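You operate a simulated robot arm through the tools that you are given. There is no shell and no other tool.

The job below is to be done with a simulated robot arm. You get a single attempt, and the scene is never put back.

## Task
Brush out the carafe, then pour about 180 ml from the steel jug into it.
Fine: use the bottle brush and stand it back in its pot; put the jug back; shut the teal door, which stands ajar. Set down upright: steel jug. What is to be rubbed or washed off counts as gone when no trace of it is left.

The check looks at the end state, three seconds after you hand in, the way a careful person would. Anything else that was tipped, shoved, dropped, spilled or broken makes it a failure.

## Robot
A 6-joint arm with a two-finger gripper, fixed in place. Base frame: the origin is on the floor under the middle of its stand, x ahead of it, y to its left, z up. Readings come in cm, degrees, newtons and seconds.
It reaches about 157.2 cm from its shoulder. Its first joint turns from -166.0 to 166.0 degrees. Payload 2.45 kg.
The TCP is the grasp point between the finger pads, 2 cm short of the fingertips. In the tool frame z runs along the fingers and y along their closing line. The gripper opens to 14 cm; its body begins 16.8 cm behind the TCP.
Orientation is that of the tool frame in the base frame, as a unit quaternion [x, y, z, w]. With the fingers straight down and closing along the base's y, the tool's x points along the base's -x, its y along +y and its z along -z.

## Interface
- The arm moves only by the tool apply_moves. Its argument "plan" is a list of rows, each a list of 7 numbers: the opening, from 0 (shut) to 1 (fully open), then the shift along the base's x, y, z in units of 250 mm (1.0 is 250 mm), then the turn, a rotation vector about the base's x, y, z in units of 180 degrees (1.0 is 180 degrees). In form: [[jaw, x, y, z, ax, ay, az], ...]. A call has 1 to 20 rows; each row is the pose to reach, as a shift and turn from the pose commanded when the call began. A call with a number of a shift or a turn outside -1 to 1 is refused whole. Rows are played at 5 a second. More than 5 cm and 8.6 degrees between two rows, or a gripper value outside its range, and nothing of the call is played. A pose out of reach is approached as far as the arm can. The call stops where the force on the tool passes 40 N (or 10 N more than at its start, if that is more) or the arm is blocked; 0.2 s more then pass. The fingers move at their own pace (about 4.5 cm/s each) and stop on an object; they squeeze with about 39 N. The grip force told is the motor's: it shows also when the fingers shut on nothing. Time passes only in rows, and 0.2 s behind the last, so rows that repeat a pose let the fingers close. The reply holds the time, the measured pose of the TCP, the force on the tool along the base axes, the opening and the grip force, in the units named above and with some noise, with the torque about the TCP (base axes, N m) and any sound that the robot's microphone picked up.
- Cameras (640 x 400 px; columns grow to the right, rows downward): "scene" is fixed at [39.75, 49.85, 172.75]; the picture's right is [-0.69, -0.72, 0.00], its down [-0.62, 0.60, -0.50] and it looks along [0.36, -0.35, -0.86] (base axes); focal length 214 px, centre (320, 200). "wrist" rides on the gripper at [7.8, 1.1, -20.9] in the tool frame; the picture's right is [-0.14, 0.99, 0.00], its down [-0.92, -0.13, -0.37] and it looks along [-0.37, -0.05, 0.93] (tool axes); focal length 280 px, centre (320, 200). There is no depth. A picture from a camera that has moved, and an enlarged one, comes with that camera's place and axes in the base frame and with its lens.
- grab_frame(camera): a new picture of that camera. It takes no simulated time.
- zoom(camera, box): a new picture of the part [left, top, right, bottom] of that camera's present view, enlarged. It takes no simulated time.
- sign_off(): hands the job in; it is judged then, once.

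Places have to be worked out from the pictures, the camera data and where the tool is seen. Open the gripper and draw the arm clear of the work before you hand the job in, unless the task says otherwise.

The tools are called as a command line: name --pt "numbers of a row" for each row, then --argument value for the rest, lists and objects as JSON in quotes. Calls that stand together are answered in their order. apply_moves: Moves the arm, as the interface text tells. Its arguments: {"type":"object","properties":{"plan":{"type":"array","items":{"type":"array","items":{"type":"number"}}}},"required":["plan"]} The other tools are called the same way: grab_frame (camera) takes a picture; zoom (camera, box) takes an enlarged picture of a part of a camera's view; sign_off () hands the job in.

At the start:

```text
time: 0.0
tcp_pos: [44.49, 34.99, 146.48]
ee_rot: [0.0, 1.0, 0.0, 0.0]
wrist_force: [-0.3, 0.2, 0.6]
ft_torque: [0.03, 0.03, 0.03]
opening: 14.01
grasp_force: 0.1
```

scene: 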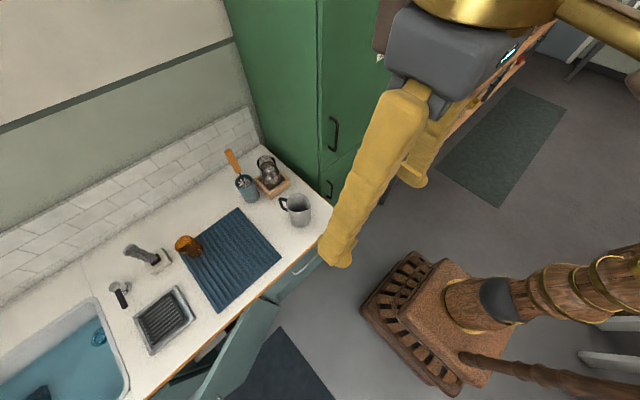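
wrist: 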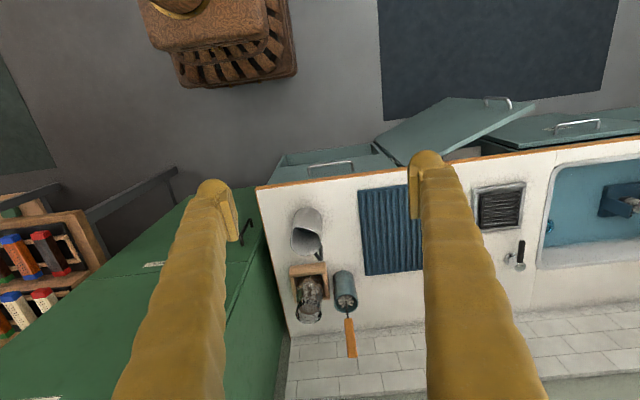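

I'll start by looking more closely at the counter from both cameras.

zoom --camera "scene" --box '[160, 120, 360, 245]'

zoom --camera "scene" --box '[80, 200, 340, 400]'

zoom --camera "wrist" --box '[240, 160, 560, 360]'

```text
3.20 times, centred on (260, 182) of scene
camera zoom: at [39.75, 49.85, 172.75], right [-0.69, -0.72, 0.0], down [-0.62, 0.6, -0.5], along [0.36, -0.35, -0.86], focal length 686 px, centre (512, 256)
```

zoom: 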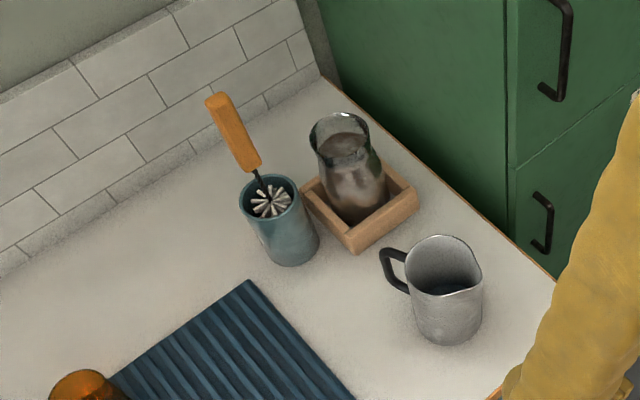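

```text
2.00 times, centred on (210, 300) of scene
camera zoom: at [39.75, 49.85, 172.75], right [-0.69, -0.72, 0.0], down [-0.62, 0.6, -0.5], along [0.36, -0.35, -0.86], focal length 429 px, centre (540, 0)
```

zoom: 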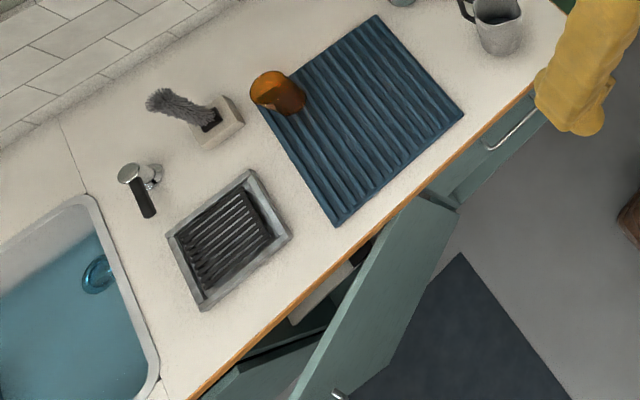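

```text
2.00 times, centred on (400, 260) of wrist
camera zoom: at [36.68, 35.94, 167.48], right [0.14, 0.99, 0.0], down [0.92, -0.13, 0.37], along [0.37, -0.05, -0.93], focal length 561 px, centre (160, 80)
```

zoom: 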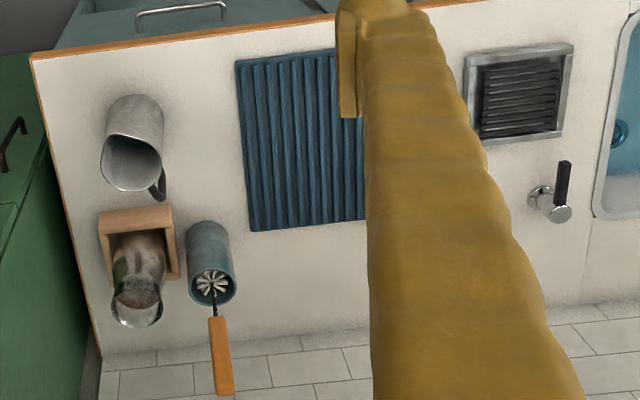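

The carafe, dirty inside, sits in a wooden tray around x 103, y 22. The brush pot is next to it and the jug is nearer the counter front, with the counter top at about z 78. I'll move the wrist camera over them for a better look and triangulation.

apply_moves --pt "1 0.16 -0.033 -0.066 0 0 0" --pt "1 0.32 -0.067 -0.133 0 0 0" --pt "1 0.48 -0.1 -0.2 0 0 0" --pt "1 0.64 -0.133 -0.267 0 0 0" --pt "1 0.8 -0.167 -0.333 0 0 0" --pt "1 0.96 -0.2 -0.4 0 0 0"

grab_frame --camera "wrist"

grab_frame --camera "scene"

```text
time: 1.4
tcp_pos: [68.28, 29.85, 136.32]
ee_rot: [-0.001, 1.0, -0.001, -0.001]
wrist_force: [0.2, -0.6, 0.1]
ft_torque: [0.05, -0.08, -0.02]
opening: 13.99
grasp_force: 0.1
```

```text
taken
camera wrist: at [60.44, 30.85, 157.37], right [0.14, 0.99, 0.0], down [0.92, -0.13, 0.37], along [0.37, -0.05, -0.93], focal length 280 px, centre (320, 200)
```

wrist: 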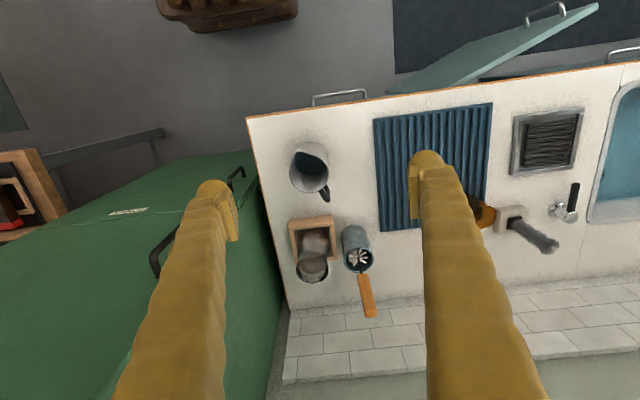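

```text
taken
```

scene: 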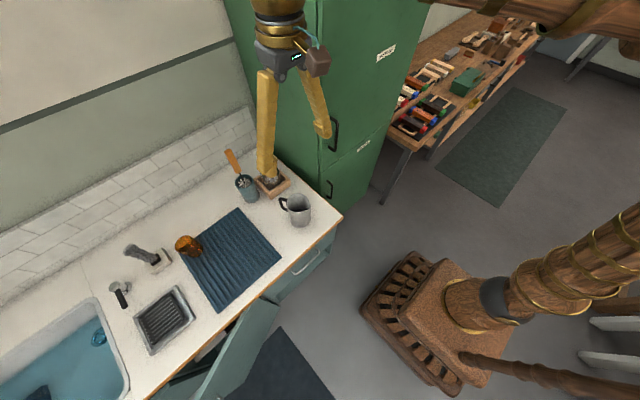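

The arm is clear and both views are usable. I'll zoom in on the carafe, brush and jug from the new wrist view.

zoom --camera "wrist" --box '[240, 100, 420, 325]'

zoom --camera "wrist" --box '[370, 0, 640, 170]'

zoom --camera "scene" --box '[200, 130, 340, 240]'

```text
1.78 times, centred on (330, 212) of wrist
camera zoom: at [60.44, 30.85, 157.37], right [0.14, 0.99, 0.0], down [0.92, -0.13, 0.37], along [0.37, -0.05, -0.93], focal length 498 px, centre (302, 178)
```

zoom: 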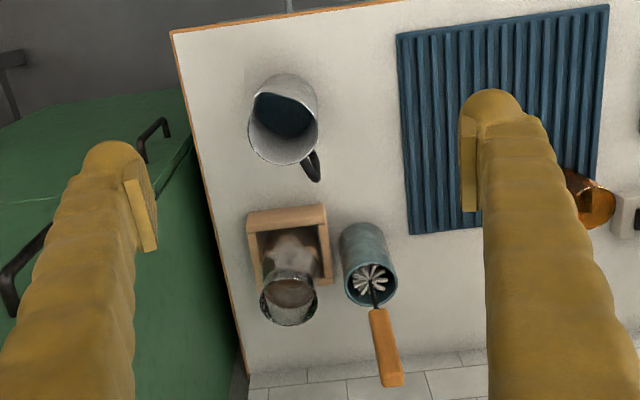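

```text
2.35 times, centred on (505, 85) of wrist
camera zoom: at [60.44, 30.85, 157.37], right [0.14, 0.99, 0.0], down [0.92, -0.13, 0.37], along [0.37, -0.05, -0.93], focal length 660 px, centre (-115, 471)
```

zoom: 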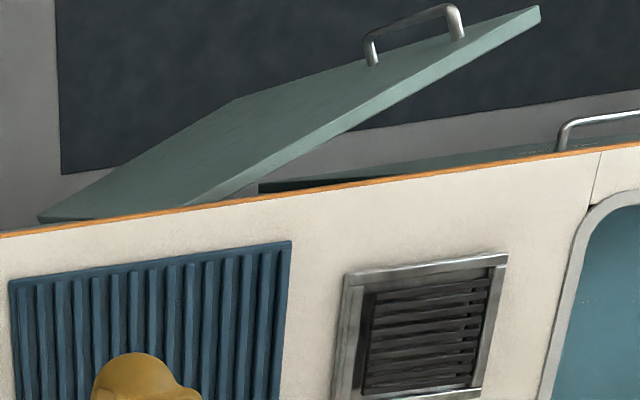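

```text
3.64 times, centred on (270, 185) of scene
camera zoom: at [39.75, 49.85, 172.75], right [-0.69, -0.72, 0.0], down [-0.62, 0.6, -0.5], along [0.36, -0.35, -0.86], focal length 780 px, centre (502, 254)
```

zoom: 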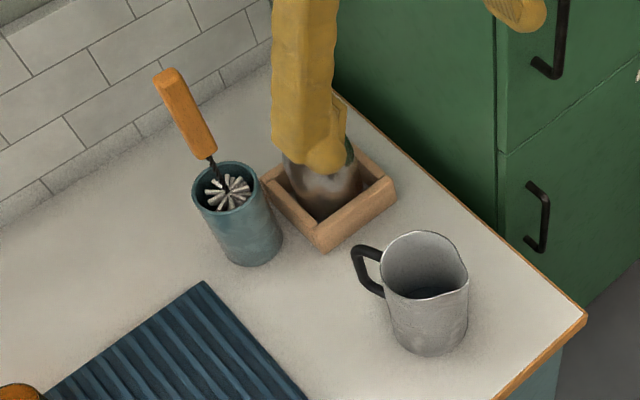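

Triangulating the two wrist views puts the jug rim at about (77.7, 26.2, 96) and the carafe rim at about (104.2, 22.7, 95). The brush stands roughly vertical in its pot at about (105.3, 35.3), with its handle from z 99 to 112. The tall cabinet's corner is at about (82, 10). I'll move toward the brush, staying high.

apply_moves --pt "1 0.16 0.036 0 0 0 0" --pt "1 0.32 0.072 0 0 0 0" --pt "1 0.48 0.108 0 0 0 0" --pt "1 0.64 0.144 0 0 0 0" --pt "1 0.8 0.18 0 0 0 0" --pt "1 0.96 0.216 0 0 0 0" --pt "1 0.96 0.216 0 0 0 0"

grab_frame --camera "wrist"

grab_frame --camera "scene"

```text
time: 3.0
tcp_pos: [92.55, 35.41, 136.51]
ee_rot: [0.0, 1.0, 0.0, 0.0]
wrist_force: [-0.5, 0.3, 0.5]
ft_torque: [0.01, 0.01, 0.03]
opening: 13.99
grasp_force: 0.0
```

```text
taken
camera wrist: at [84.66, 36.3, 157.45], right [0.14, 0.99, 0.0], down [0.92, -0.13, 0.37], along [0.36, -0.05, -0.93], focal length 280 px, centre (320, 200)
```

wrist: 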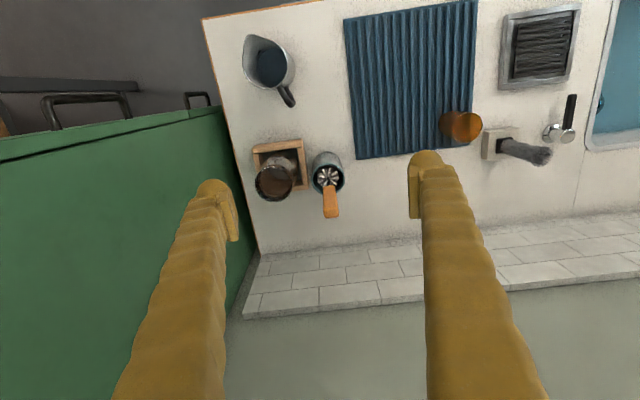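

```text
taken
```

scene: 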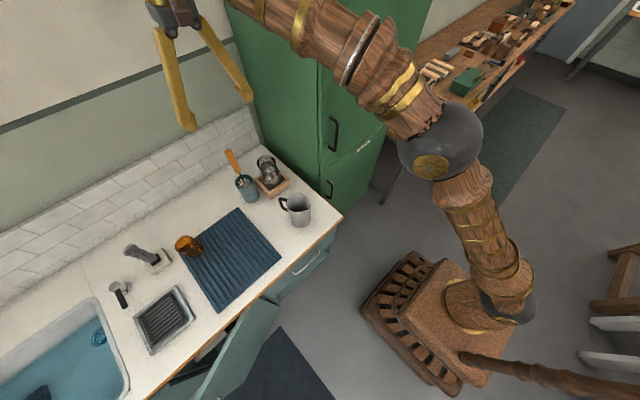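

This view has good parallax. I'll zoom in on the brush and carafe, and on the arm's clearance from the cabinet.

zoom --camera "wrist" --box '[230, 20, 390, 230]'

zoom --camera "wrist" --box '[240, 125, 360, 225]'

zoom --camera "scene" --box '[130, 0, 450, 200]'

zoom --camera "scene" --box '[215, 140, 325, 235]'

```text
1.90 times, centred on (310, 125) of wrist
camera zoom: at [84.66, 36.3, 157.45], right [0.14, 0.99, 0.0], down [0.92, -0.13, 0.37], along [0.36, -0.05, -0.93], focal length 534 px, centre (339, 343)
```

zoom: 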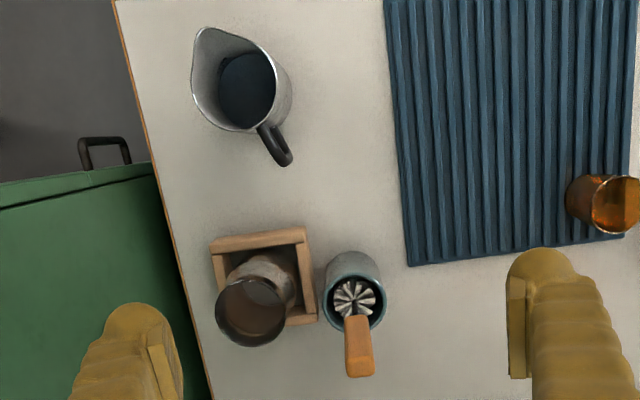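

```text
4.00 times, centred on (300, 175) of wrist
camera zoom: at [84.66, 36.3, 157.45], right [0.14, 0.99, 0.0], down [0.92, -0.13, 0.37], along [0.36, -0.05, -0.93], focal length 1122 px, centre (400, 300)
```

zoom: 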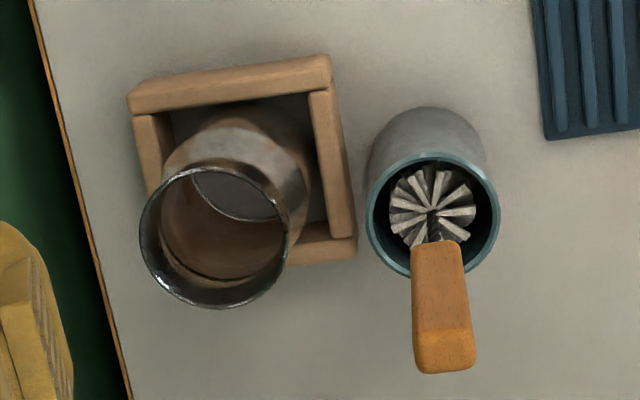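

```text
2.00 times, centred on (290, 100) of scene
camera zoom: at [39.75, 49.85, 172.75], right [-0.69, -0.72, 0.0], down [-0.62, 0.6, -0.5], along [0.36, -0.35, -0.86], focal length 429 px, centre (380, 400)
```

zoom: 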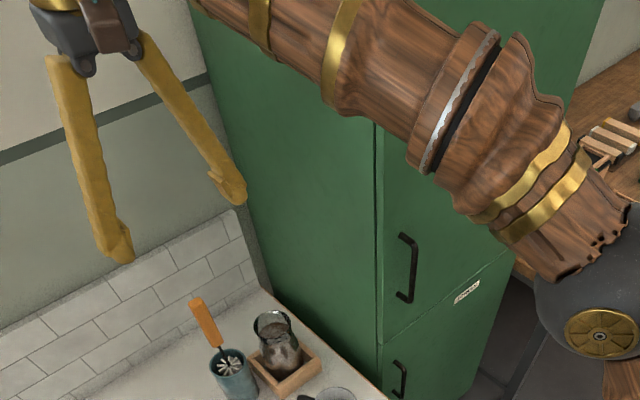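

```text
4.21 times, centred on (270, 188) of scene
camera zoom: at [39.75, 49.85, 172.75], right [-0.69, -0.72, 0.0], down [-0.62, 0.6, -0.5], along [0.36, -0.35, -0.86], focal length 903 px, centre (530, 253)
```

zoom: 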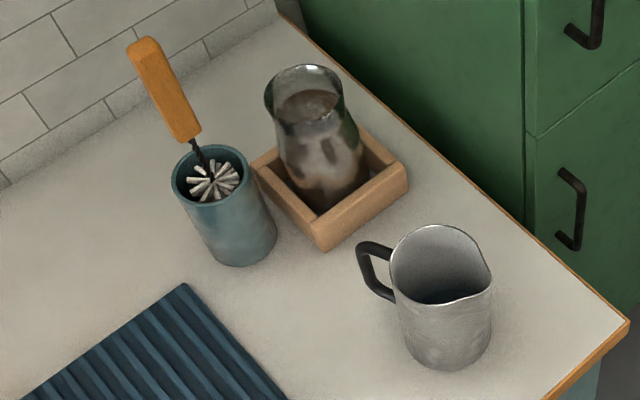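

Refined estimates: the brush handle runs from (104.4, 35.5, 99.6) to (104.8, 35.4, 112.4), and the bristle head is about 5.5 cm across. The carafe rim centre is (103.8, 22.5, 95) with radius 4.4. I'll move directly above the brush handle and check alignment before going down.

apply_moves --pt "1 0.16 0 -0.1 0 0 0" --pt "1 0.32 0.001 -0.2 0 0 0" --pt "1 0.484 0.002 -0.3 0 0 0" --pt "1 0.484 0.002 -0.48 0 0 0" --pt "1 0.484 0.002 -0.64 0 0 0" --pt "1 0.484 0.002 -0.64 0 0 0"

grab_frame --camera "wrist"

grab_frame --camera "scene"

```text
time: 4.4
tcp_pos: [104.61, 35.29, 120.36]
ee_rot: [0.0, 1.0, 0.0, 0.0]
wrist_force: [-0.6, -0.2, 0.4]
ft_torque: [0.0, 0.0, 0.02]
opening: 14.02
grasp_force: 0.1
out of reach, approached as far as the arm can: row 2, 3
```

```text
taken
camera wrist: at [96.78, 36.41, 141.33], right [0.14, 0.99, 0.0], down [0.92, -0.13, 0.37], along [0.36, -0.05, -0.93], focal length 280 px, centre (320, 200)
```

wrist: 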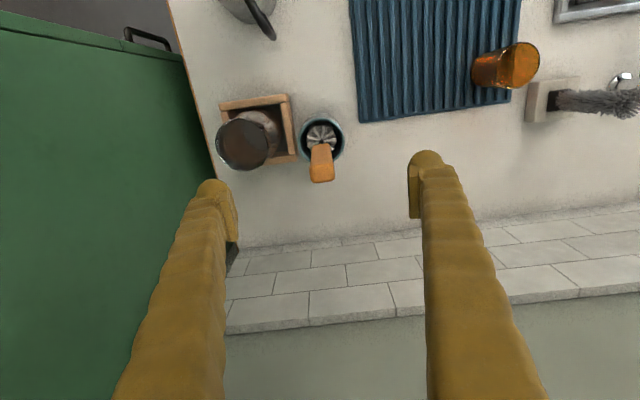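

```text
taken
```

scene: 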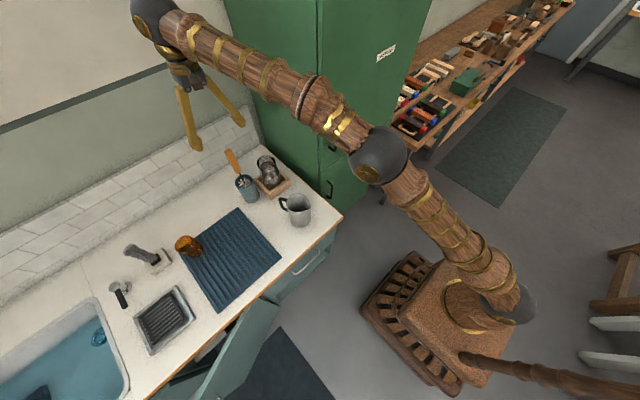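

The handle sits centred between the open fingers. I'll go down to z≈104 and close on it.

apply_moves --pt "1 0 0.003 -0.16 0 0 0" --pt "1 0 0.003 -0.32 0 0 0" --pt "1 0 0.003 -0.48 0 0 0" --pt "1 0 0.003 -0.64 0 0 0" --pt "1 0 0.003 -0.65 0 0 0"

grab_frame --camera "wrist"

zoom --camera "scene" --box '[170, 90, 330, 240]'

```text
time: 5.6
tcp_pos: [104.57, 35.6, 104.4]
ee_rot: [0.0, 1.0, 0.001, 0.001]
wrist_force: [0.1, 0.4, 0.0]
ft_torque: [0.01, 0.01, -0.02]
opening: 14.01
grasp_force: 0.2
```

```text
taken
camera wrist: at [96.7, 36.5, 125.36], right [0.14, 0.99, 0.0], down [0.92, -0.13, 0.37], along [0.37, -0.05, -0.93], focal length 280 px, centre (320, 200)
```

wrist: 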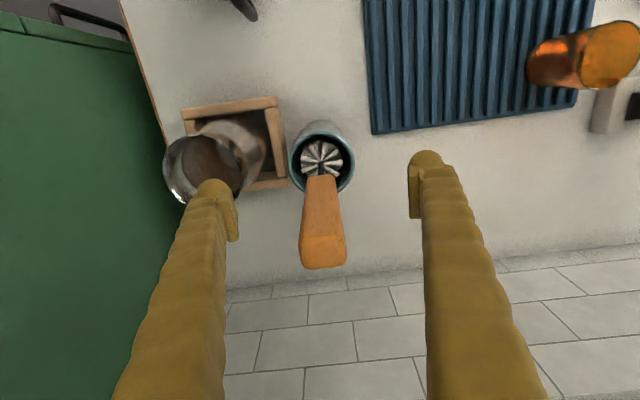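

```text
2.67 times, centred on (250, 165) of scene
camera zoom: at [39.75, 49.85, 172.75], right [-0.69, -0.72, 0.0], down [-0.62, 0.6, -0.5], along [0.36, -0.35, -0.86], focal length 572 px, centre (507, 293)
```

zoom: 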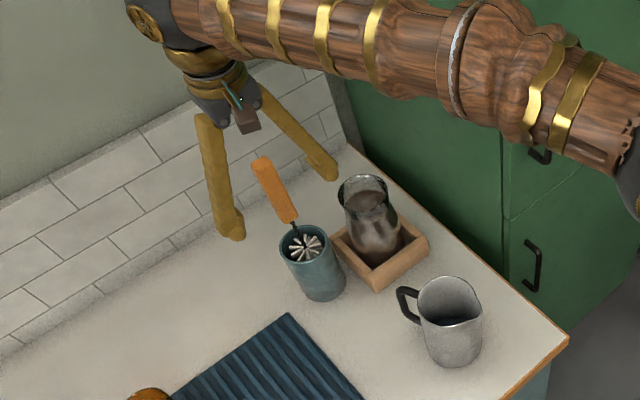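

The handle is centred in both directions, so I'll close the fingers on it without moving.

apply_moves --pt "0 0 0 0 0 0 0" --pt "0 0 0 0 0 0 0" --pt "0 0 0 0 0 0 0" --pt "0 0 0 0 0 0 0" --pt "0 0 0 0 0 0 0" --pt "0 0 0 0 0 0 0" --pt "0 0 0 0 0 0 0" --pt "0 0 0 0 0 0 0" --pt "0 0 0 0 0 0 0"

grab_frame --camera "wrist"

```text
time: 7.6
tcp_pos: [104.52, 35.5, 104.39]
ee_rot: [0.0, 1.0, 0.0, 0.0]
wrist_force: [0.2, 0.1, -0.4]
ft_torque: [0.03, -0.05, 0.01]
opening: 2.63
grasp_force: 39.3
```

```text
taken
camera wrist: at [96.7, 36.5, 125.38], right [0.14, 0.99, 0.0], down [0.92, -0.13, 0.37], along [0.36, -0.05, -0.93], focal length 280 px, centre (320, 200)
```

wrist: 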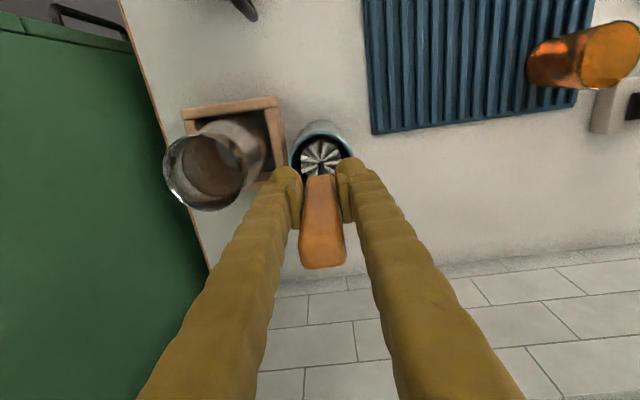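

Gripped with a 2.63 cm opening. I'll lift straight up out of the pot and check how the brush hangs.

apply_moves --pt "0 0 0 0.06 0 0 0" --pt "0 0 0 0.16 0 0 0" --pt "0 0 0 0.28 0 0 0" --pt "0 0 0 0.4 0 0 0" --pt "0 0 0 0.52 0 0 0" --pt "0 0 0 0.64 0 0 0" --pt "0 0 0 0.68 0 0 0" --pt "0 0 0 0.68 0 0 0"

grab_frame --camera "wrist"

zoom --camera "scene" --box '[170, 90, 330, 240]'

```text
time: 9.4
tcp_pos: [104.79, 35.5, 121.47]
ee_rot: [0.0, 1.0, 0.0, 0.0]
wrist_force: [-0.2, -0.3, -1.4]
ft_torque: [-0.01, 0.0, 0.0]
opening: 2.64
grasp_force: 38.8
```

```text
taken
camera wrist: at [96.91, 36.55, 142.41], right [0.14, 0.99, 0.0], down [0.92, -0.13, 0.37], along [0.36, -0.05, -0.93], focal length 280 px, centre (320, 200)
```

wrist: 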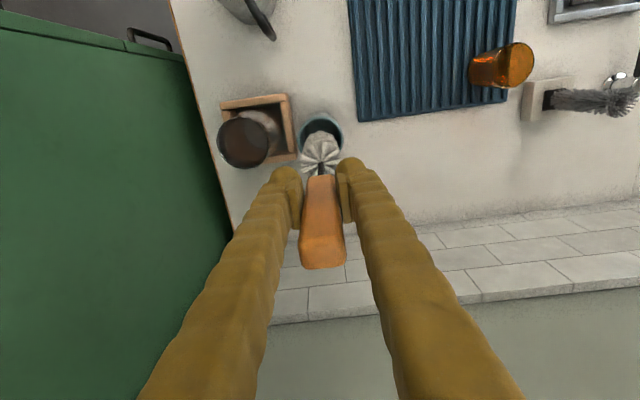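

```text
2.67 times, centred on (250, 165) of scene
camera zoom: at [39.75, 49.85, 172.75], right [-0.69, -0.72, 0.0], down [-0.62, 0.6, -0.5], along [0.36, -0.35, -0.86], focal length 572 px, centre (507, 293)
```

zoom: 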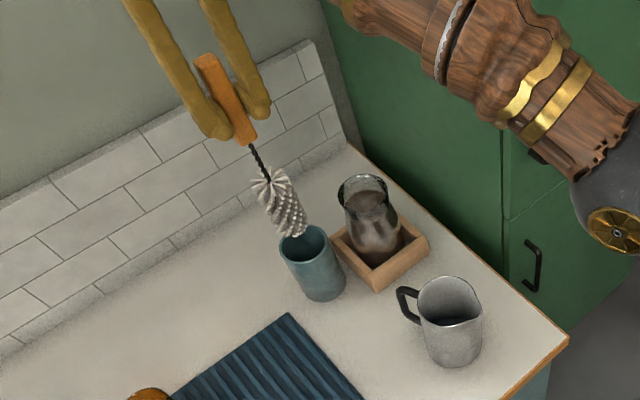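

The brush is out, hanging vertical with the head just above the pot. I'll zoom in to measure the lowest bristle before moving over the carafe.

zoom --camera "scene" --box '[210, 120, 300, 220]'

zoom --camera "wrist" --box '[200, 80, 360, 280]'

```text
4.00 times, centred on (255, 170) of scene
camera zoom: at [39.75, 49.85, 172.75], right [-0.69, -0.72, 0.0], down [-0.62, 0.6, -0.5], along [0.36, -0.35, -0.86], focal length 858 px, centre (580, 320)
```

zoom: 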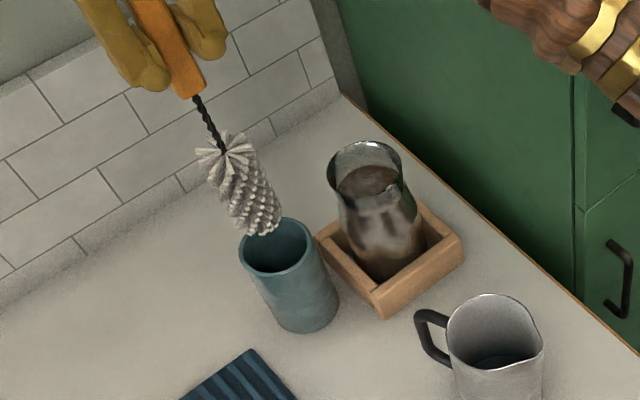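

```text
2.00 times, centred on (280, 180) of wrist
camera zoom: at [96.91, 36.55, 142.41], right [0.14, 0.99, 0.0], down [0.92, -0.13, 0.37], along [0.36, -0.05, -0.93], focal length 561 px, centre (400, 240)
```

zoom: 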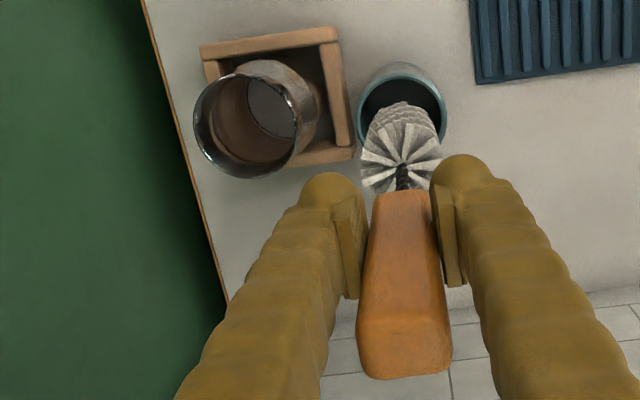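

The lowest bristle is at about z 96.5, roughly 25 cm below the TCP, and the carafe rim is at 94.9. I'll rise a little more and shift over to the carafe axis at about (103.7, 22.4), then check before inserting.

apply_moves --pt "0 0 0 0.06 0 0 0" --pt "0 0 0 0.1 0 0 0" --pt "0 -0.01 -0.12 0.11 0 0 0" --pt "0 -0.02 -0.24 0.12 0 0 0" --pt "0 -0.03 -0.36 0.12 0 0 0" --pt "0 -0.04 -0.48 0.12 0 0 0" --pt "0 -0.04 -0.522 0.12 0 0 0" --pt "0 -0.04 -0.522 0.12 0 0 0"

grab_frame --camera "wrist"

zoom --camera "scene" --box '[210, 90, 330, 210]'

grab_frame --camera "scene"

```text
time: 11.2
tcp_pos: [103.7, 22.35, 124.17]
ee_rot: [0.001, 1.0, 0.0, 0.0]
wrist_force: [0.2, 0.0, -0.6]
ft_torque: [0.0, 0.01, 0.0]
opening: 2.65
grasp_force: 39.2
```

```text
taken
camera wrist: at [95.81, 23.39, 145.16], right [0.14, 0.99, 0.0], down [0.92, -0.13, 0.37], along [0.37, -0.05, -0.93], focal length 280 px, centre (320, 200)
```

wrist: 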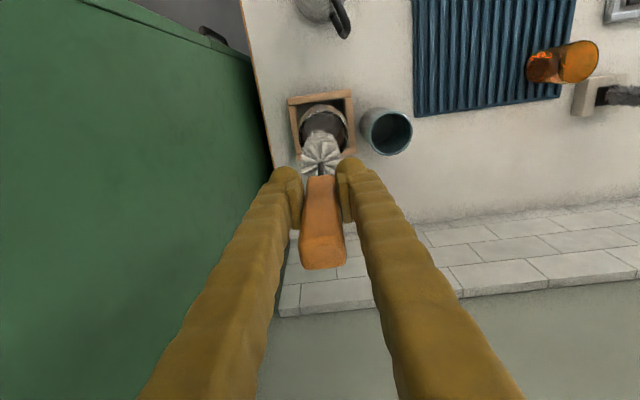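

```text
3.33 times, centred on (270, 150) of scene
camera zoom: at [39.75, 49.85, 172.75], right [-0.69, -0.72, 0.0], down [-0.62, 0.6, -0.5], along [0.36, -0.35, -0.86], focal length 715 px, centre (487, 367)
```

zoom: 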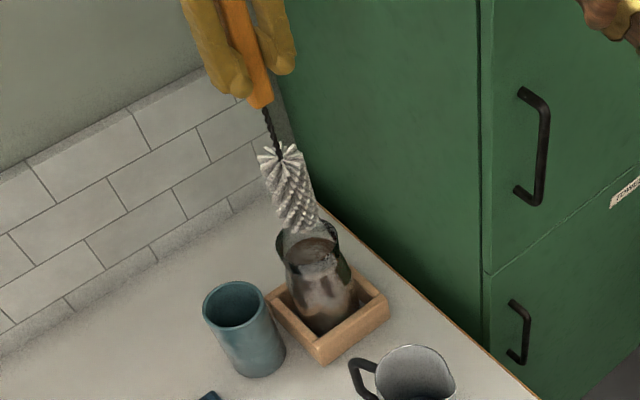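

```text
taken
```

scene: 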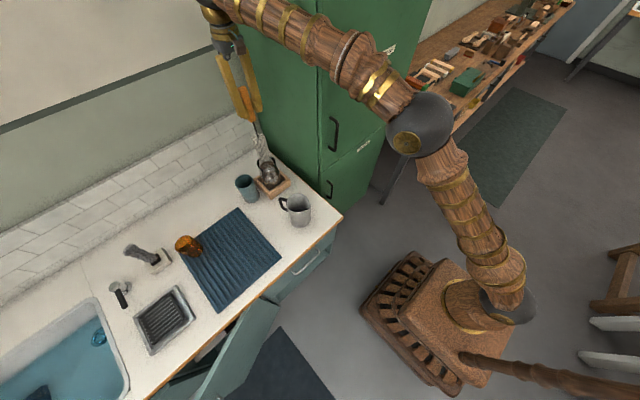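

The brush is above the carafe mouth. I'll check alignment with a zoom before inserting.

zoom --camera "wrist" --box '[260, 70, 420, 200]'

zoom --camera "scene" --box '[240, 125, 310, 205]'

```text
3.08 times, centred on (340, 135) of wrist
camera zoom: at [95.81, 23.39, 145.16], right [0.14, 0.99, 0.0], down [0.92, -0.13, 0.37], along [0.37, -0.05, -0.93], focal length 863 px, centre (258, 400)
```

zoom: 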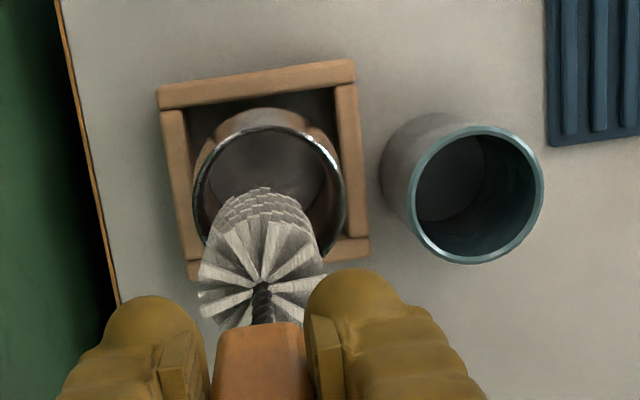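

```text
5.00 times, centred on (275, 165) of scene
camera zoom: at [39.75, 49.85, 172.75], right [-0.69, -0.72, 0.0], down [-0.62, 0.6, -0.5], along [0.36, -0.35, -0.86], focal length 1072 px, centre (545, 375)
```

zoom: 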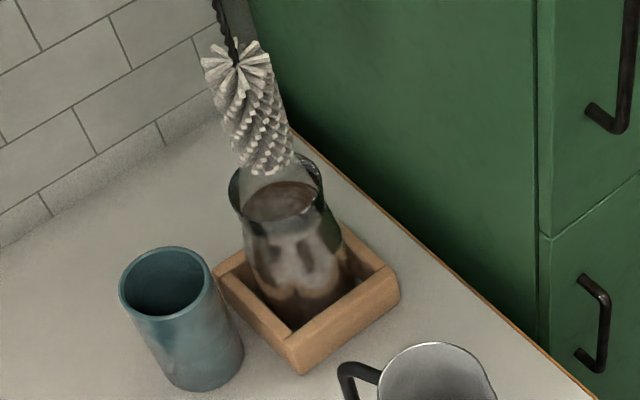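

Rim centre reads about (103.4, 22.8), and the brush axis is within half a centimetre of it. I'll nudge the alignment and lower through the neck in small steps while watching the force.

apply_moves --pt "0 -0.014 0.012 0 0 0 0" --pt "0 -0.014 0.012 -0.08 0 0 0" --pt "0 -0.014 0.012 -0.16 0 0 0" --pt "0 -0.014 0.012 -0.24 0 0 0" --pt "0 -0.014 0.012 -0.32 0 0 0" --pt "0 -0.014 0.012 -0.4 0 0 0" --pt "0 -0.014 0.012 -0.4 0 0 0"

zoom --camera "scene" --box '[240, 125, 310, 205]'

zoom --camera "wrist" --box '[260, 70, 420, 200]'

```text
time: 12.3
tcp_pos: [103.21, 22.68, 117.91]
ee_rot: [0.0, 1.0, 0.0, 0.001]
wrist_force: [-5.2, -0.1, 5.0]
ft_torque: [-0.33, 0.91, -0.1]
opening: 2.67
grasp_force: 38.9
stopped in row 5: the force on the tool passed its limit at 76 N (the readings are from after the stop); the commanded pose is now the measured one
```

```text
5.00 times, centred on (275, 165) of scene
camera zoom: at [39.75, 49.85, 172.75], right [-0.69, -0.72, 0.0], down [-0.62, 0.6, -0.5], along [0.36, -0.35, -0.86], focal length 1072 px, centre (545, 375)
```

zoom: 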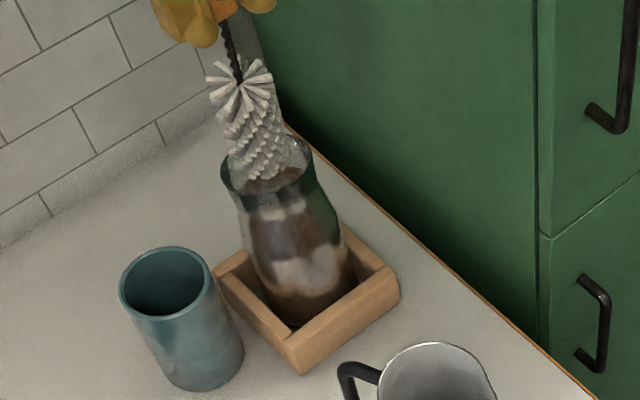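

```text
3.08 times, centred on (340, 135) of wrist
camera zoom: at [95.33, 23.68, 138.83], right [0.14, 0.99, 0.0], down [0.92, -0.13, 0.37], along [0.37, -0.05, -0.93], focal length 863 px, centre (258, 400)
```

zoom: 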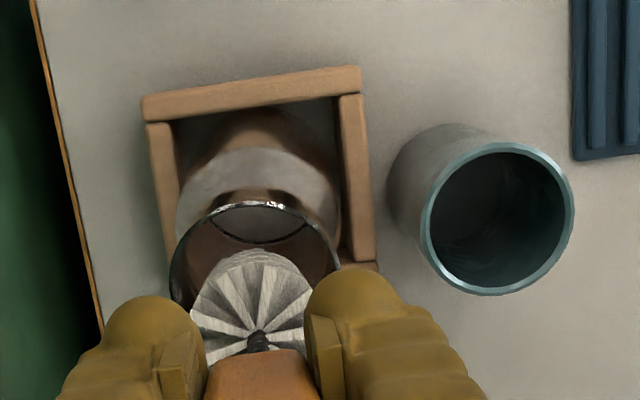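

The force stop and pictures show the brush hit the neck and tilted the carafe a little toward the wall. I'll back up gently in small steps so the carafe settles upright again.

apply_moves --pt "0 0 0 0.01 0 0 0" --pt "0 0 0 0.02 0 0 0" --pt "0 0 0 0.03 0 0 0" --pt "0 0 0 0.04 0 0 0"

zoom --camera "scene" --box '[240, 125, 310, 205]'

zoom --camera "wrist" --box '[260, 70, 420, 200]'

```text
time: 13.3
tcp_pos: [103.21, 22.57, 118.89]
ee_rot: [0.0, 1.0, -0.001, 0.001]
wrist_force: [-0.4, 0.0, -0.9]
ft_torque: [-0.03, -0.02, 0.02]
opening: 2.68
grasp_force: 39.1
```

```text
5.00 times, centred on (275, 165) of scene
camera zoom: at [39.75, 49.85, 172.75], right [-0.69, -0.72, 0.0], down [-0.62, 0.6, -0.5], along [0.36, -0.35, -0.86], focal length 1072 px, centre (545, 375)
```

zoom: 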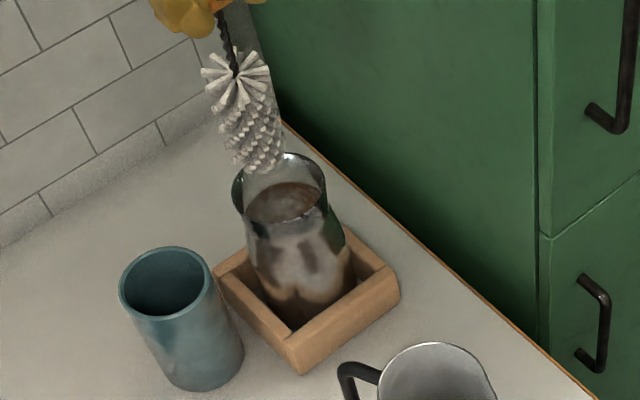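

```text
3.08 times, centred on (340, 135) of wrist
camera zoom: at [95.37, 23.73, 139.75], right [0.14, 0.99, 0.0], down [0.92, -0.13, 0.37], along [0.37, -0.05, -0.93], focal length 863 px, centre (258, 400)
```

zoom: 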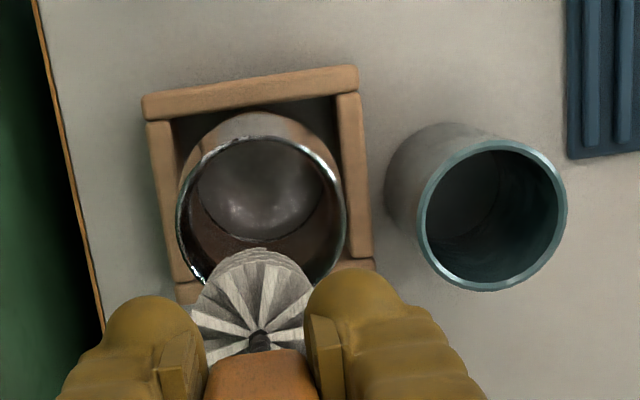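

The carafe is upright in its tray again and looks intact. The brush slipped up a little and rotated about 9° in the grip, with its bottom toward +x. I'll raise it clear and tilt the gripper about y to bring the brush back to vertical, then re-measure.

apply_moves --pt "0 0 0 0.04 0 0 0" --pt "0 0 0 0.1 0 0 0" --pt "0 0 0 0.14 0 0.02 0" --pt "0 0 0 0.14 0 0.04 0" --pt "0 0 0 0.14 0 0.05 0" --pt "0 0 0 0.14 0 0.05 0"

zoom --camera "scene" --box '[230, 90, 320, 205]'

zoom --camera "wrist" --box '[240, 60, 440, 200]'

grab_frame --camera "wrist"

```text
time: 14.7
tcp_pos: [103.18, 22.75, 122.22]
ee_rot: [0.0, 0.997, -0.001, -0.077]
wrist_force: [-0.6, -0.6, 0.1]
ft_torque: [-0.01, -0.01, 0.02]
opening: 2.65
grasp_force: 38.5
```

```text
3.48 times, centred on (275, 148) of scene
camera zoom: at [39.75, 49.85, 172.75], right [-0.69, -0.72, 0.0], down [-0.62, 0.6, -0.5], along [0.36, -0.35, -0.86], focal length 746 px, centre (476, 383)
```

zoom: 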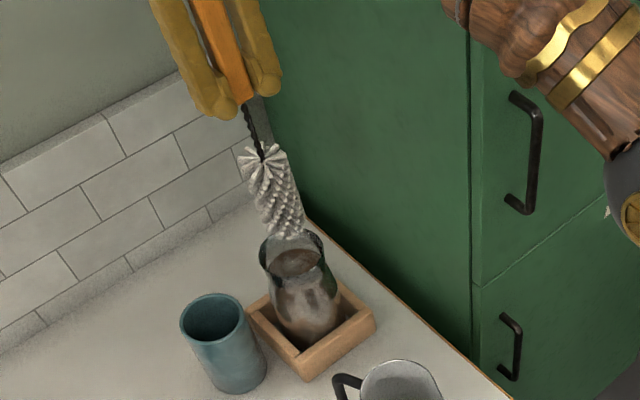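

```text
2.86 times, centred on (340, 130) of wrist
camera zoom: at [98.68, 23.69, 144.2], right [0.14, 0.99, -0.02], down [0.97, -0.13, 0.22], along [0.22, -0.05, -0.97], focal length 801 px, centre (263, 400)
```

zoom: 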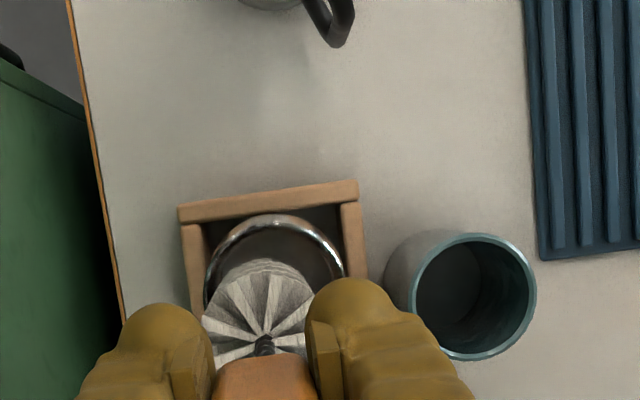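

```text
taken
camera wrist: at [98.68, 23.69, 144.2], right [0.14, 0.99, -0.02], down [0.97, -0.13, 0.22], along [0.22, -0.05, -0.97], focal length 280 px, centre (320, 200)
```

wrist: 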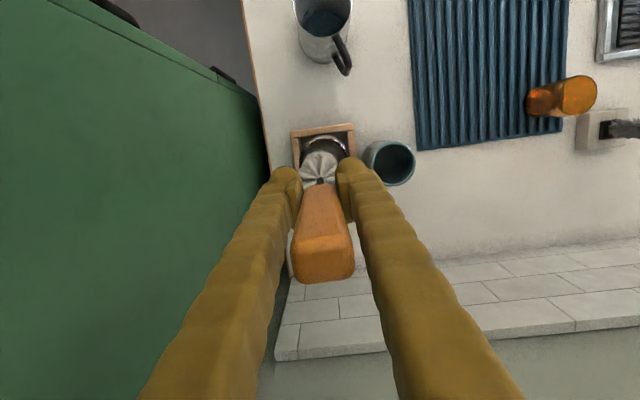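

The brush is vertical again. Its star is at about (103.6, 22.4) and the bottom is about 22 cm below the TCP. The carafe rim centre now reads about (102.7, 22.8). I'll correct the offset and lower to just above the rim, then check again.

apply_moves --pt "0 -0.024 0.016 0 0 0 0" --pt "0 -0.024 0.016 -0.05 0 0 0" --pt "0 -0.024 0.016 -0.1 0 0 0" --pt "0 -0.024 0.016 -0.1 0 0 0"

zoom --camera "scene" --box '[240, 125, 310, 205]'

zoom --camera "wrist" --box '[270, 100, 390, 190]'

```text
time: 15.7
tcp_pos: [102.6, 22.97, 119.83]
ee_rot: [0.001, 0.997, 0.001, -0.077]
wrist_force: [0.9, -1.6, -1.5]
ft_torque: [-0.01, -0.02, -0.05]
opening: 2.64
grasp_force: 39.2
```

```text
5.00 times, centred on (275, 165) of scene
camera zoom: at [39.75, 49.85, 172.75], right [-0.69, -0.72, 0.0], down [-0.62, 0.6, -0.5], along [0.36, -0.35, -0.86], focal length 1072 px, centre (545, 375)
```

zoom: 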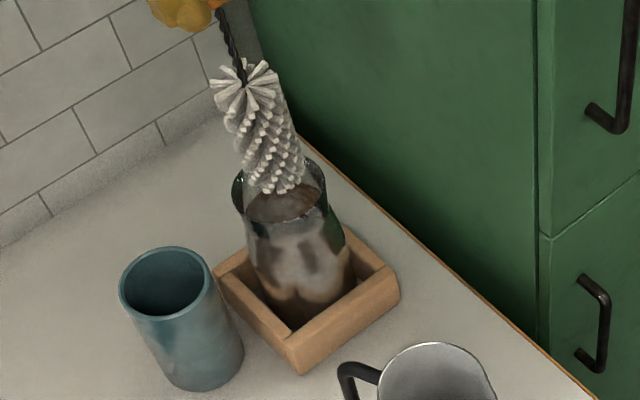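

```text
4.44 times, centred on (330, 145) of wrist
camera zoom: at [98.18, 24.08, 141.66], right [0.14, 0.99, -0.02], down [0.97, -0.13, 0.22], along [0.22, -0.05, -0.97], focal length 1246 px, centre (276, 444)
```

zoom: 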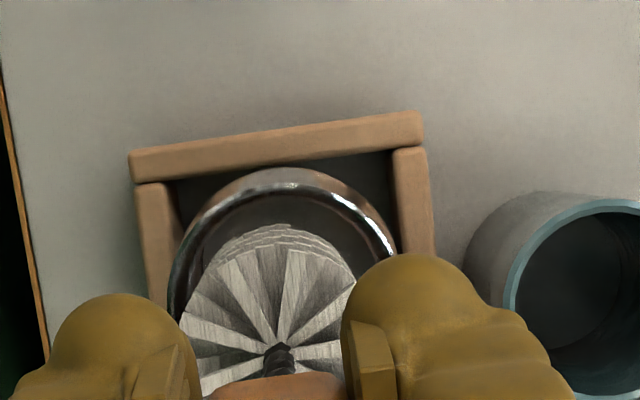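

The brush and carafe axes agree to within about 0.4 cm. I'll apply that small correction and lower slowly into the neck.

apply_moves --pt "0 0.008 -0.014 0 0 0 0" --pt "0 0.008 -0.014 -0.02 0 0 0" --pt "0 0.008 -0.014 -0.04 0 0 0" --pt "0 0.008 -0.014 -0.06 0 0 0" --pt "0 0.008 -0.014 -0.08 0 0 0" --pt "0 0.008 -0.014 -0.1 0 0 0" --pt "0 0.008 -0.014 -0.12 0 0 0" --pt "0 0.008 -0.014 -0.12 0 0 0"

zoom --camera "scene" --box '[240, 125, 310, 205]'

zoom --camera "wrist" --box '[270, 100, 390, 190]'

```text
time: 17.5
tcp_pos: [102.94, 22.69, 116.78]
ee_rot: [0.001, 0.997, -0.001, -0.076]
wrist_force: [-0.4, -0.1, -0.6]
ft_torque: [0.0, 0.04, 0.03]
opening: 2.67
grasp_force: 39.4
```

```text
5.00 times, centred on (275, 165) of scene
camera zoom: at [39.75, 49.85, 172.75], right [-0.69, -0.72, 0.0], down [-0.62, 0.6, -0.5], along [0.36, -0.35, -0.86], focal length 1072 px, centre (545, 375)
```

zoom: 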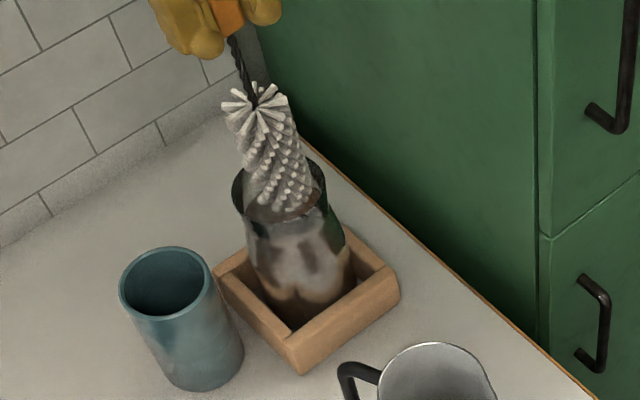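

```text
4.44 times, centred on (330, 145) of wrist
camera zoom: at [98.37, 23.73, 138.72], right [0.14, 0.99, -0.02], down [0.97, -0.13, 0.22], along [0.22, -0.05, -0.97], focal length 1246 px, centre (276, 444)
```

zoom: 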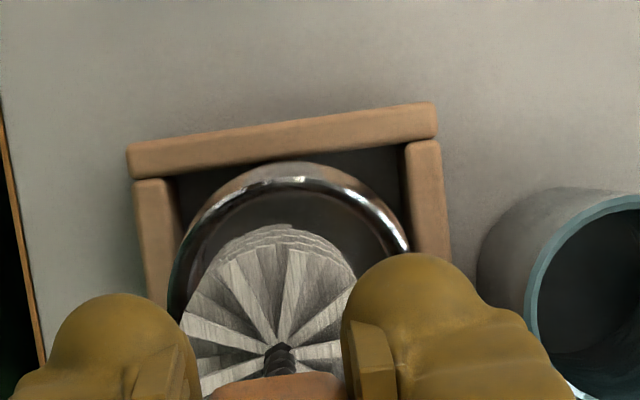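

The brush bottom is entering the mouth, centred and with no contact force. I'll continue slowly through the neck.

apply_moves --pt "0 0 0 -0.016 0 0 0" --pt "0 0 0 -0.032 0 0 0" --pt "0 0 0 -0.048 0 0 0" --pt "0 0 0 -0.064 0 0 0" --pt "0 0 0 -0.08 0 0 0" --pt "0 0 0 -0.08 0 0 0"

zoom --camera "scene" --box '[240, 125, 310, 205]'

```text
time: 18.9
tcp_pos: [102.98, 22.74, 114.95]
ee_rot: [0.0, 0.997, 0.0, -0.077]
wrist_force: [1.0, -0.3, -1.0]
ft_torque: [-0.03, -0.01, 0.01]
opening: 2.66
grasp_force: 39.2
```

```text
5.00 times, centred on (275, 165) of scene
camera zoom: at [39.75, 49.85, 172.75], right [-0.69, -0.72, 0.0], down [-0.62, 0.6, -0.5], along [0.36, -0.35, -0.86], focal length 1072 px, centre (545, 375)
```

zoom: 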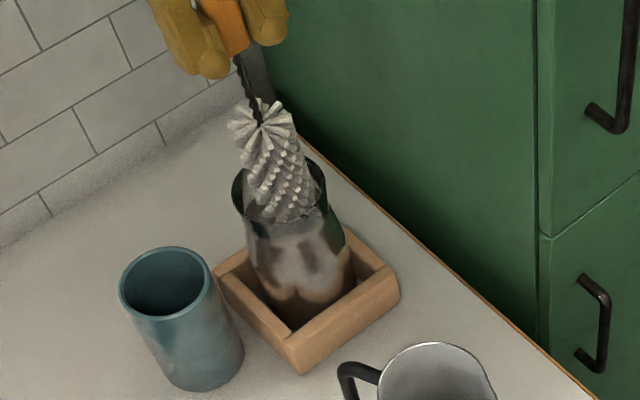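

Still free. I'll lower another 2.5 cm.

apply_moves --pt "0 0 0 -0.016 0 0 0" --pt "0 0 0 -0.032 0 0 0" --pt "0 0 0 -0.048 0 0 0" --pt "0 0 0 -0.064 0 0 0" --pt "0 0 0 -0.08 0 0 0" --pt "0 0 0 -0.1 0 0 0" --pt "0 0 0 -0.1 0 0 0"

zoom --camera "scene" --box '[240, 125, 310, 205]'

zoom --camera "wrist" --box '[270, 100, 390, 190]'

```text
time: 20.5
tcp_pos: [102.95, 22.62, 112.54]
ee_rot: [0.0, 0.997, 0.0, -0.076]
wrist_force: [-0.5, 0.7, -0.8]
ft_torque: [0.02, -0.02, -0.03]
opening: 2.63
grasp_force: 39.0
```

```text
5.00 times, centred on (275, 165) of scene
camera zoom: at [39.75, 49.85, 172.75], right [-0.69, -0.72, 0.0], down [-0.62, 0.6, -0.5], along [0.36, -0.35, -0.86], focal length 1072 px, centre (545, 375)
```

zoom: 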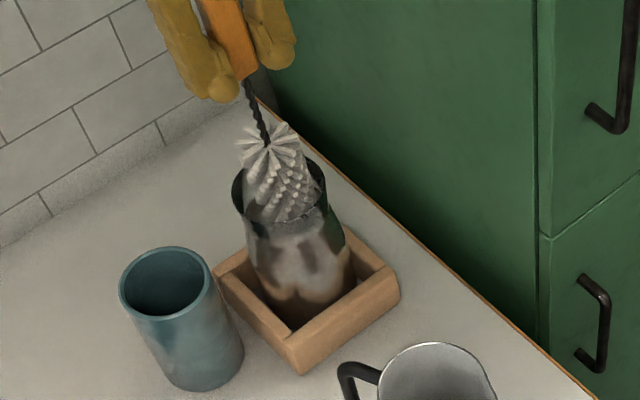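

```text
4.44 times, centred on (330, 145) of wrist
camera zoom: at [98.36, 23.7, 134.25], right [0.14, 0.99, -0.02], down [0.97, -0.13, 0.22], along [0.22, -0.05, -0.97], focal length 1246 px, centre (276, 444)
```

zoom: 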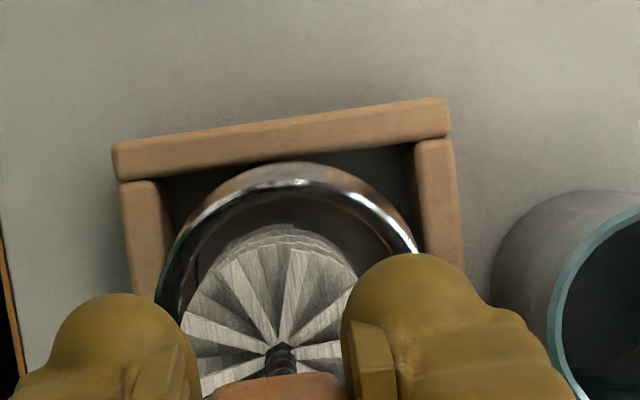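

No contact, and the brush is passing the neck. I'll keep going down in measured steps.

apply_moves --pt "0 0 0 -0.02 0 0 0" --pt "0 0 0 -0.04 0 0 0" --pt "0 0 0 -0.06 0 0 0" --pt "0 0 0 -0.08 0 0 0" --pt "0 0 0 -0.1 0 0 0" --pt "0 0 0 -0.12 0 0 0" --pt "0 0 0 -0.12 0 0 0"

zoom --camera "scene" --box '[240, 125, 310, 205]'

```text
time: 22.1
tcp_pos: [102.93, 22.56, 109.38]
ee_rot: [0.001, 0.997, 0.0, -0.077]
wrist_force: [0.0, -0.8, -0.7]
ft_torque: [0.01, -0.02, -0.01]
opening: 2.67
grasp_force: 39.2
```

```text
5.00 times, centred on (275, 165) of scene
camera zoom: at [39.75, 49.85, 172.75], right [-0.69, -0.72, 0.0], down [-0.62, 0.6, -0.5], along [0.36, -0.35, -0.86], focal length 1072 px, centre (545, 375)
```

zoom: 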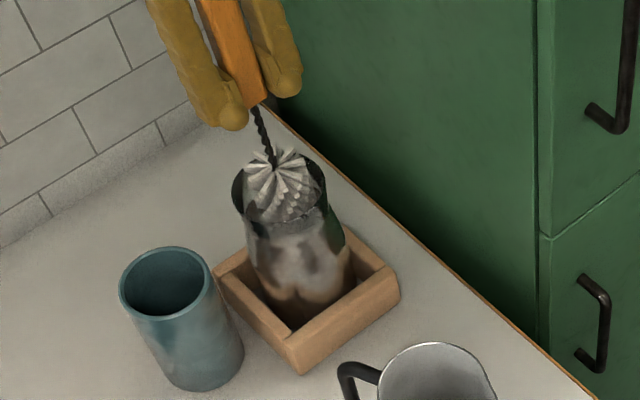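

Still no contact. I'll lower about 3 cm more.

apply_moves --pt "0 0 0 -0.02 0 0 0" --pt "0 0 0 -0.04 0 0 0" --pt "0 0 0 -0.06 0 0 0" --pt "0 0 0 -0.08 0 0 0" --pt "0 0 0 -0.1 0 0 0" --pt "0 0 0 -0.12 0 0 0" --pt "0 0 0 -0.12 0 0 0"

zoom --camera "scene" --box '[240, 125, 310, 205]'

zoom --camera "wrist" --box '[270, 100, 390, 190]'

```text
time: 23.7
tcp_pos: [102.94, 22.72, 106.3]
ee_rot: [0.0, 0.997, 0.0, -0.078]
wrist_force: [0.9, 0.4, -1.1]
ft_torque: [-0.03, -0.03, -0.02]
opening: 2.64
grasp_force: 39.1
```

```text
5.00 times, centred on (275, 165) of scene
camera zoom: at [39.75, 49.85, 172.75], right [-0.69, -0.72, 0.0], down [-0.62, 0.6, -0.5], along [0.36, -0.35, -0.86], focal length 1072 px, centre (545, 375)
```

zoom: 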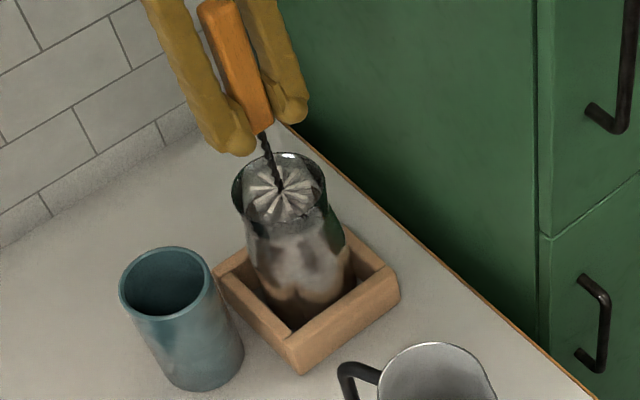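

```text
4.44 times, centred on (330, 145) of wrist
camera zoom: at [98.34, 23.82, 128.23], right [0.14, 0.99, -0.02], down [0.97, -0.13, 0.22], along [0.22, -0.05, -0.97], focal length 1246 px, centre (276, 444)
```

zoom: 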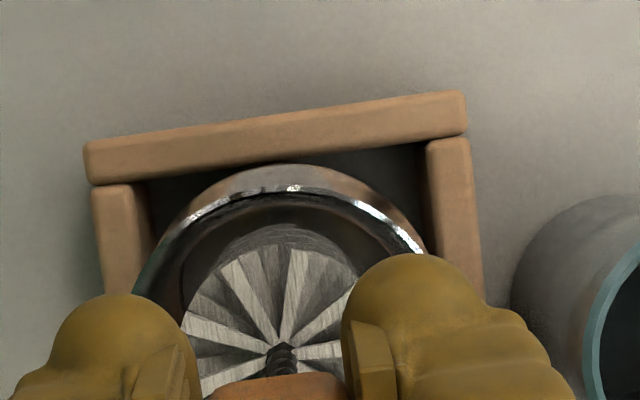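

The brush head is fully inside. I'll feel for the floor with finer steps.

apply_moves --pt "0 0 0 -0.012 0 0 0" --pt "0 0 0 -0.024 0 0 0" --pt "0 0 0 -0.036 0 0 0" --pt "0 0 0 -0.048 0 0 0" --pt "0 0 0 -0.06 0 0 0" --pt "0 0 0 -0.072 0 0 0" --pt "0 0 0 -0.072 0 0 0"

```text
time: 25.3
tcp_pos: [102.85, 22.79, 104.53]
ee_rot: [0.0, 0.997, 0.0, -0.077]
wrist_force: [-0.2, 0.7, -1.1]
ft_torque: [0.02, 0.01, 0.04]
opening: 2.67
grasp_force: 39.1
```

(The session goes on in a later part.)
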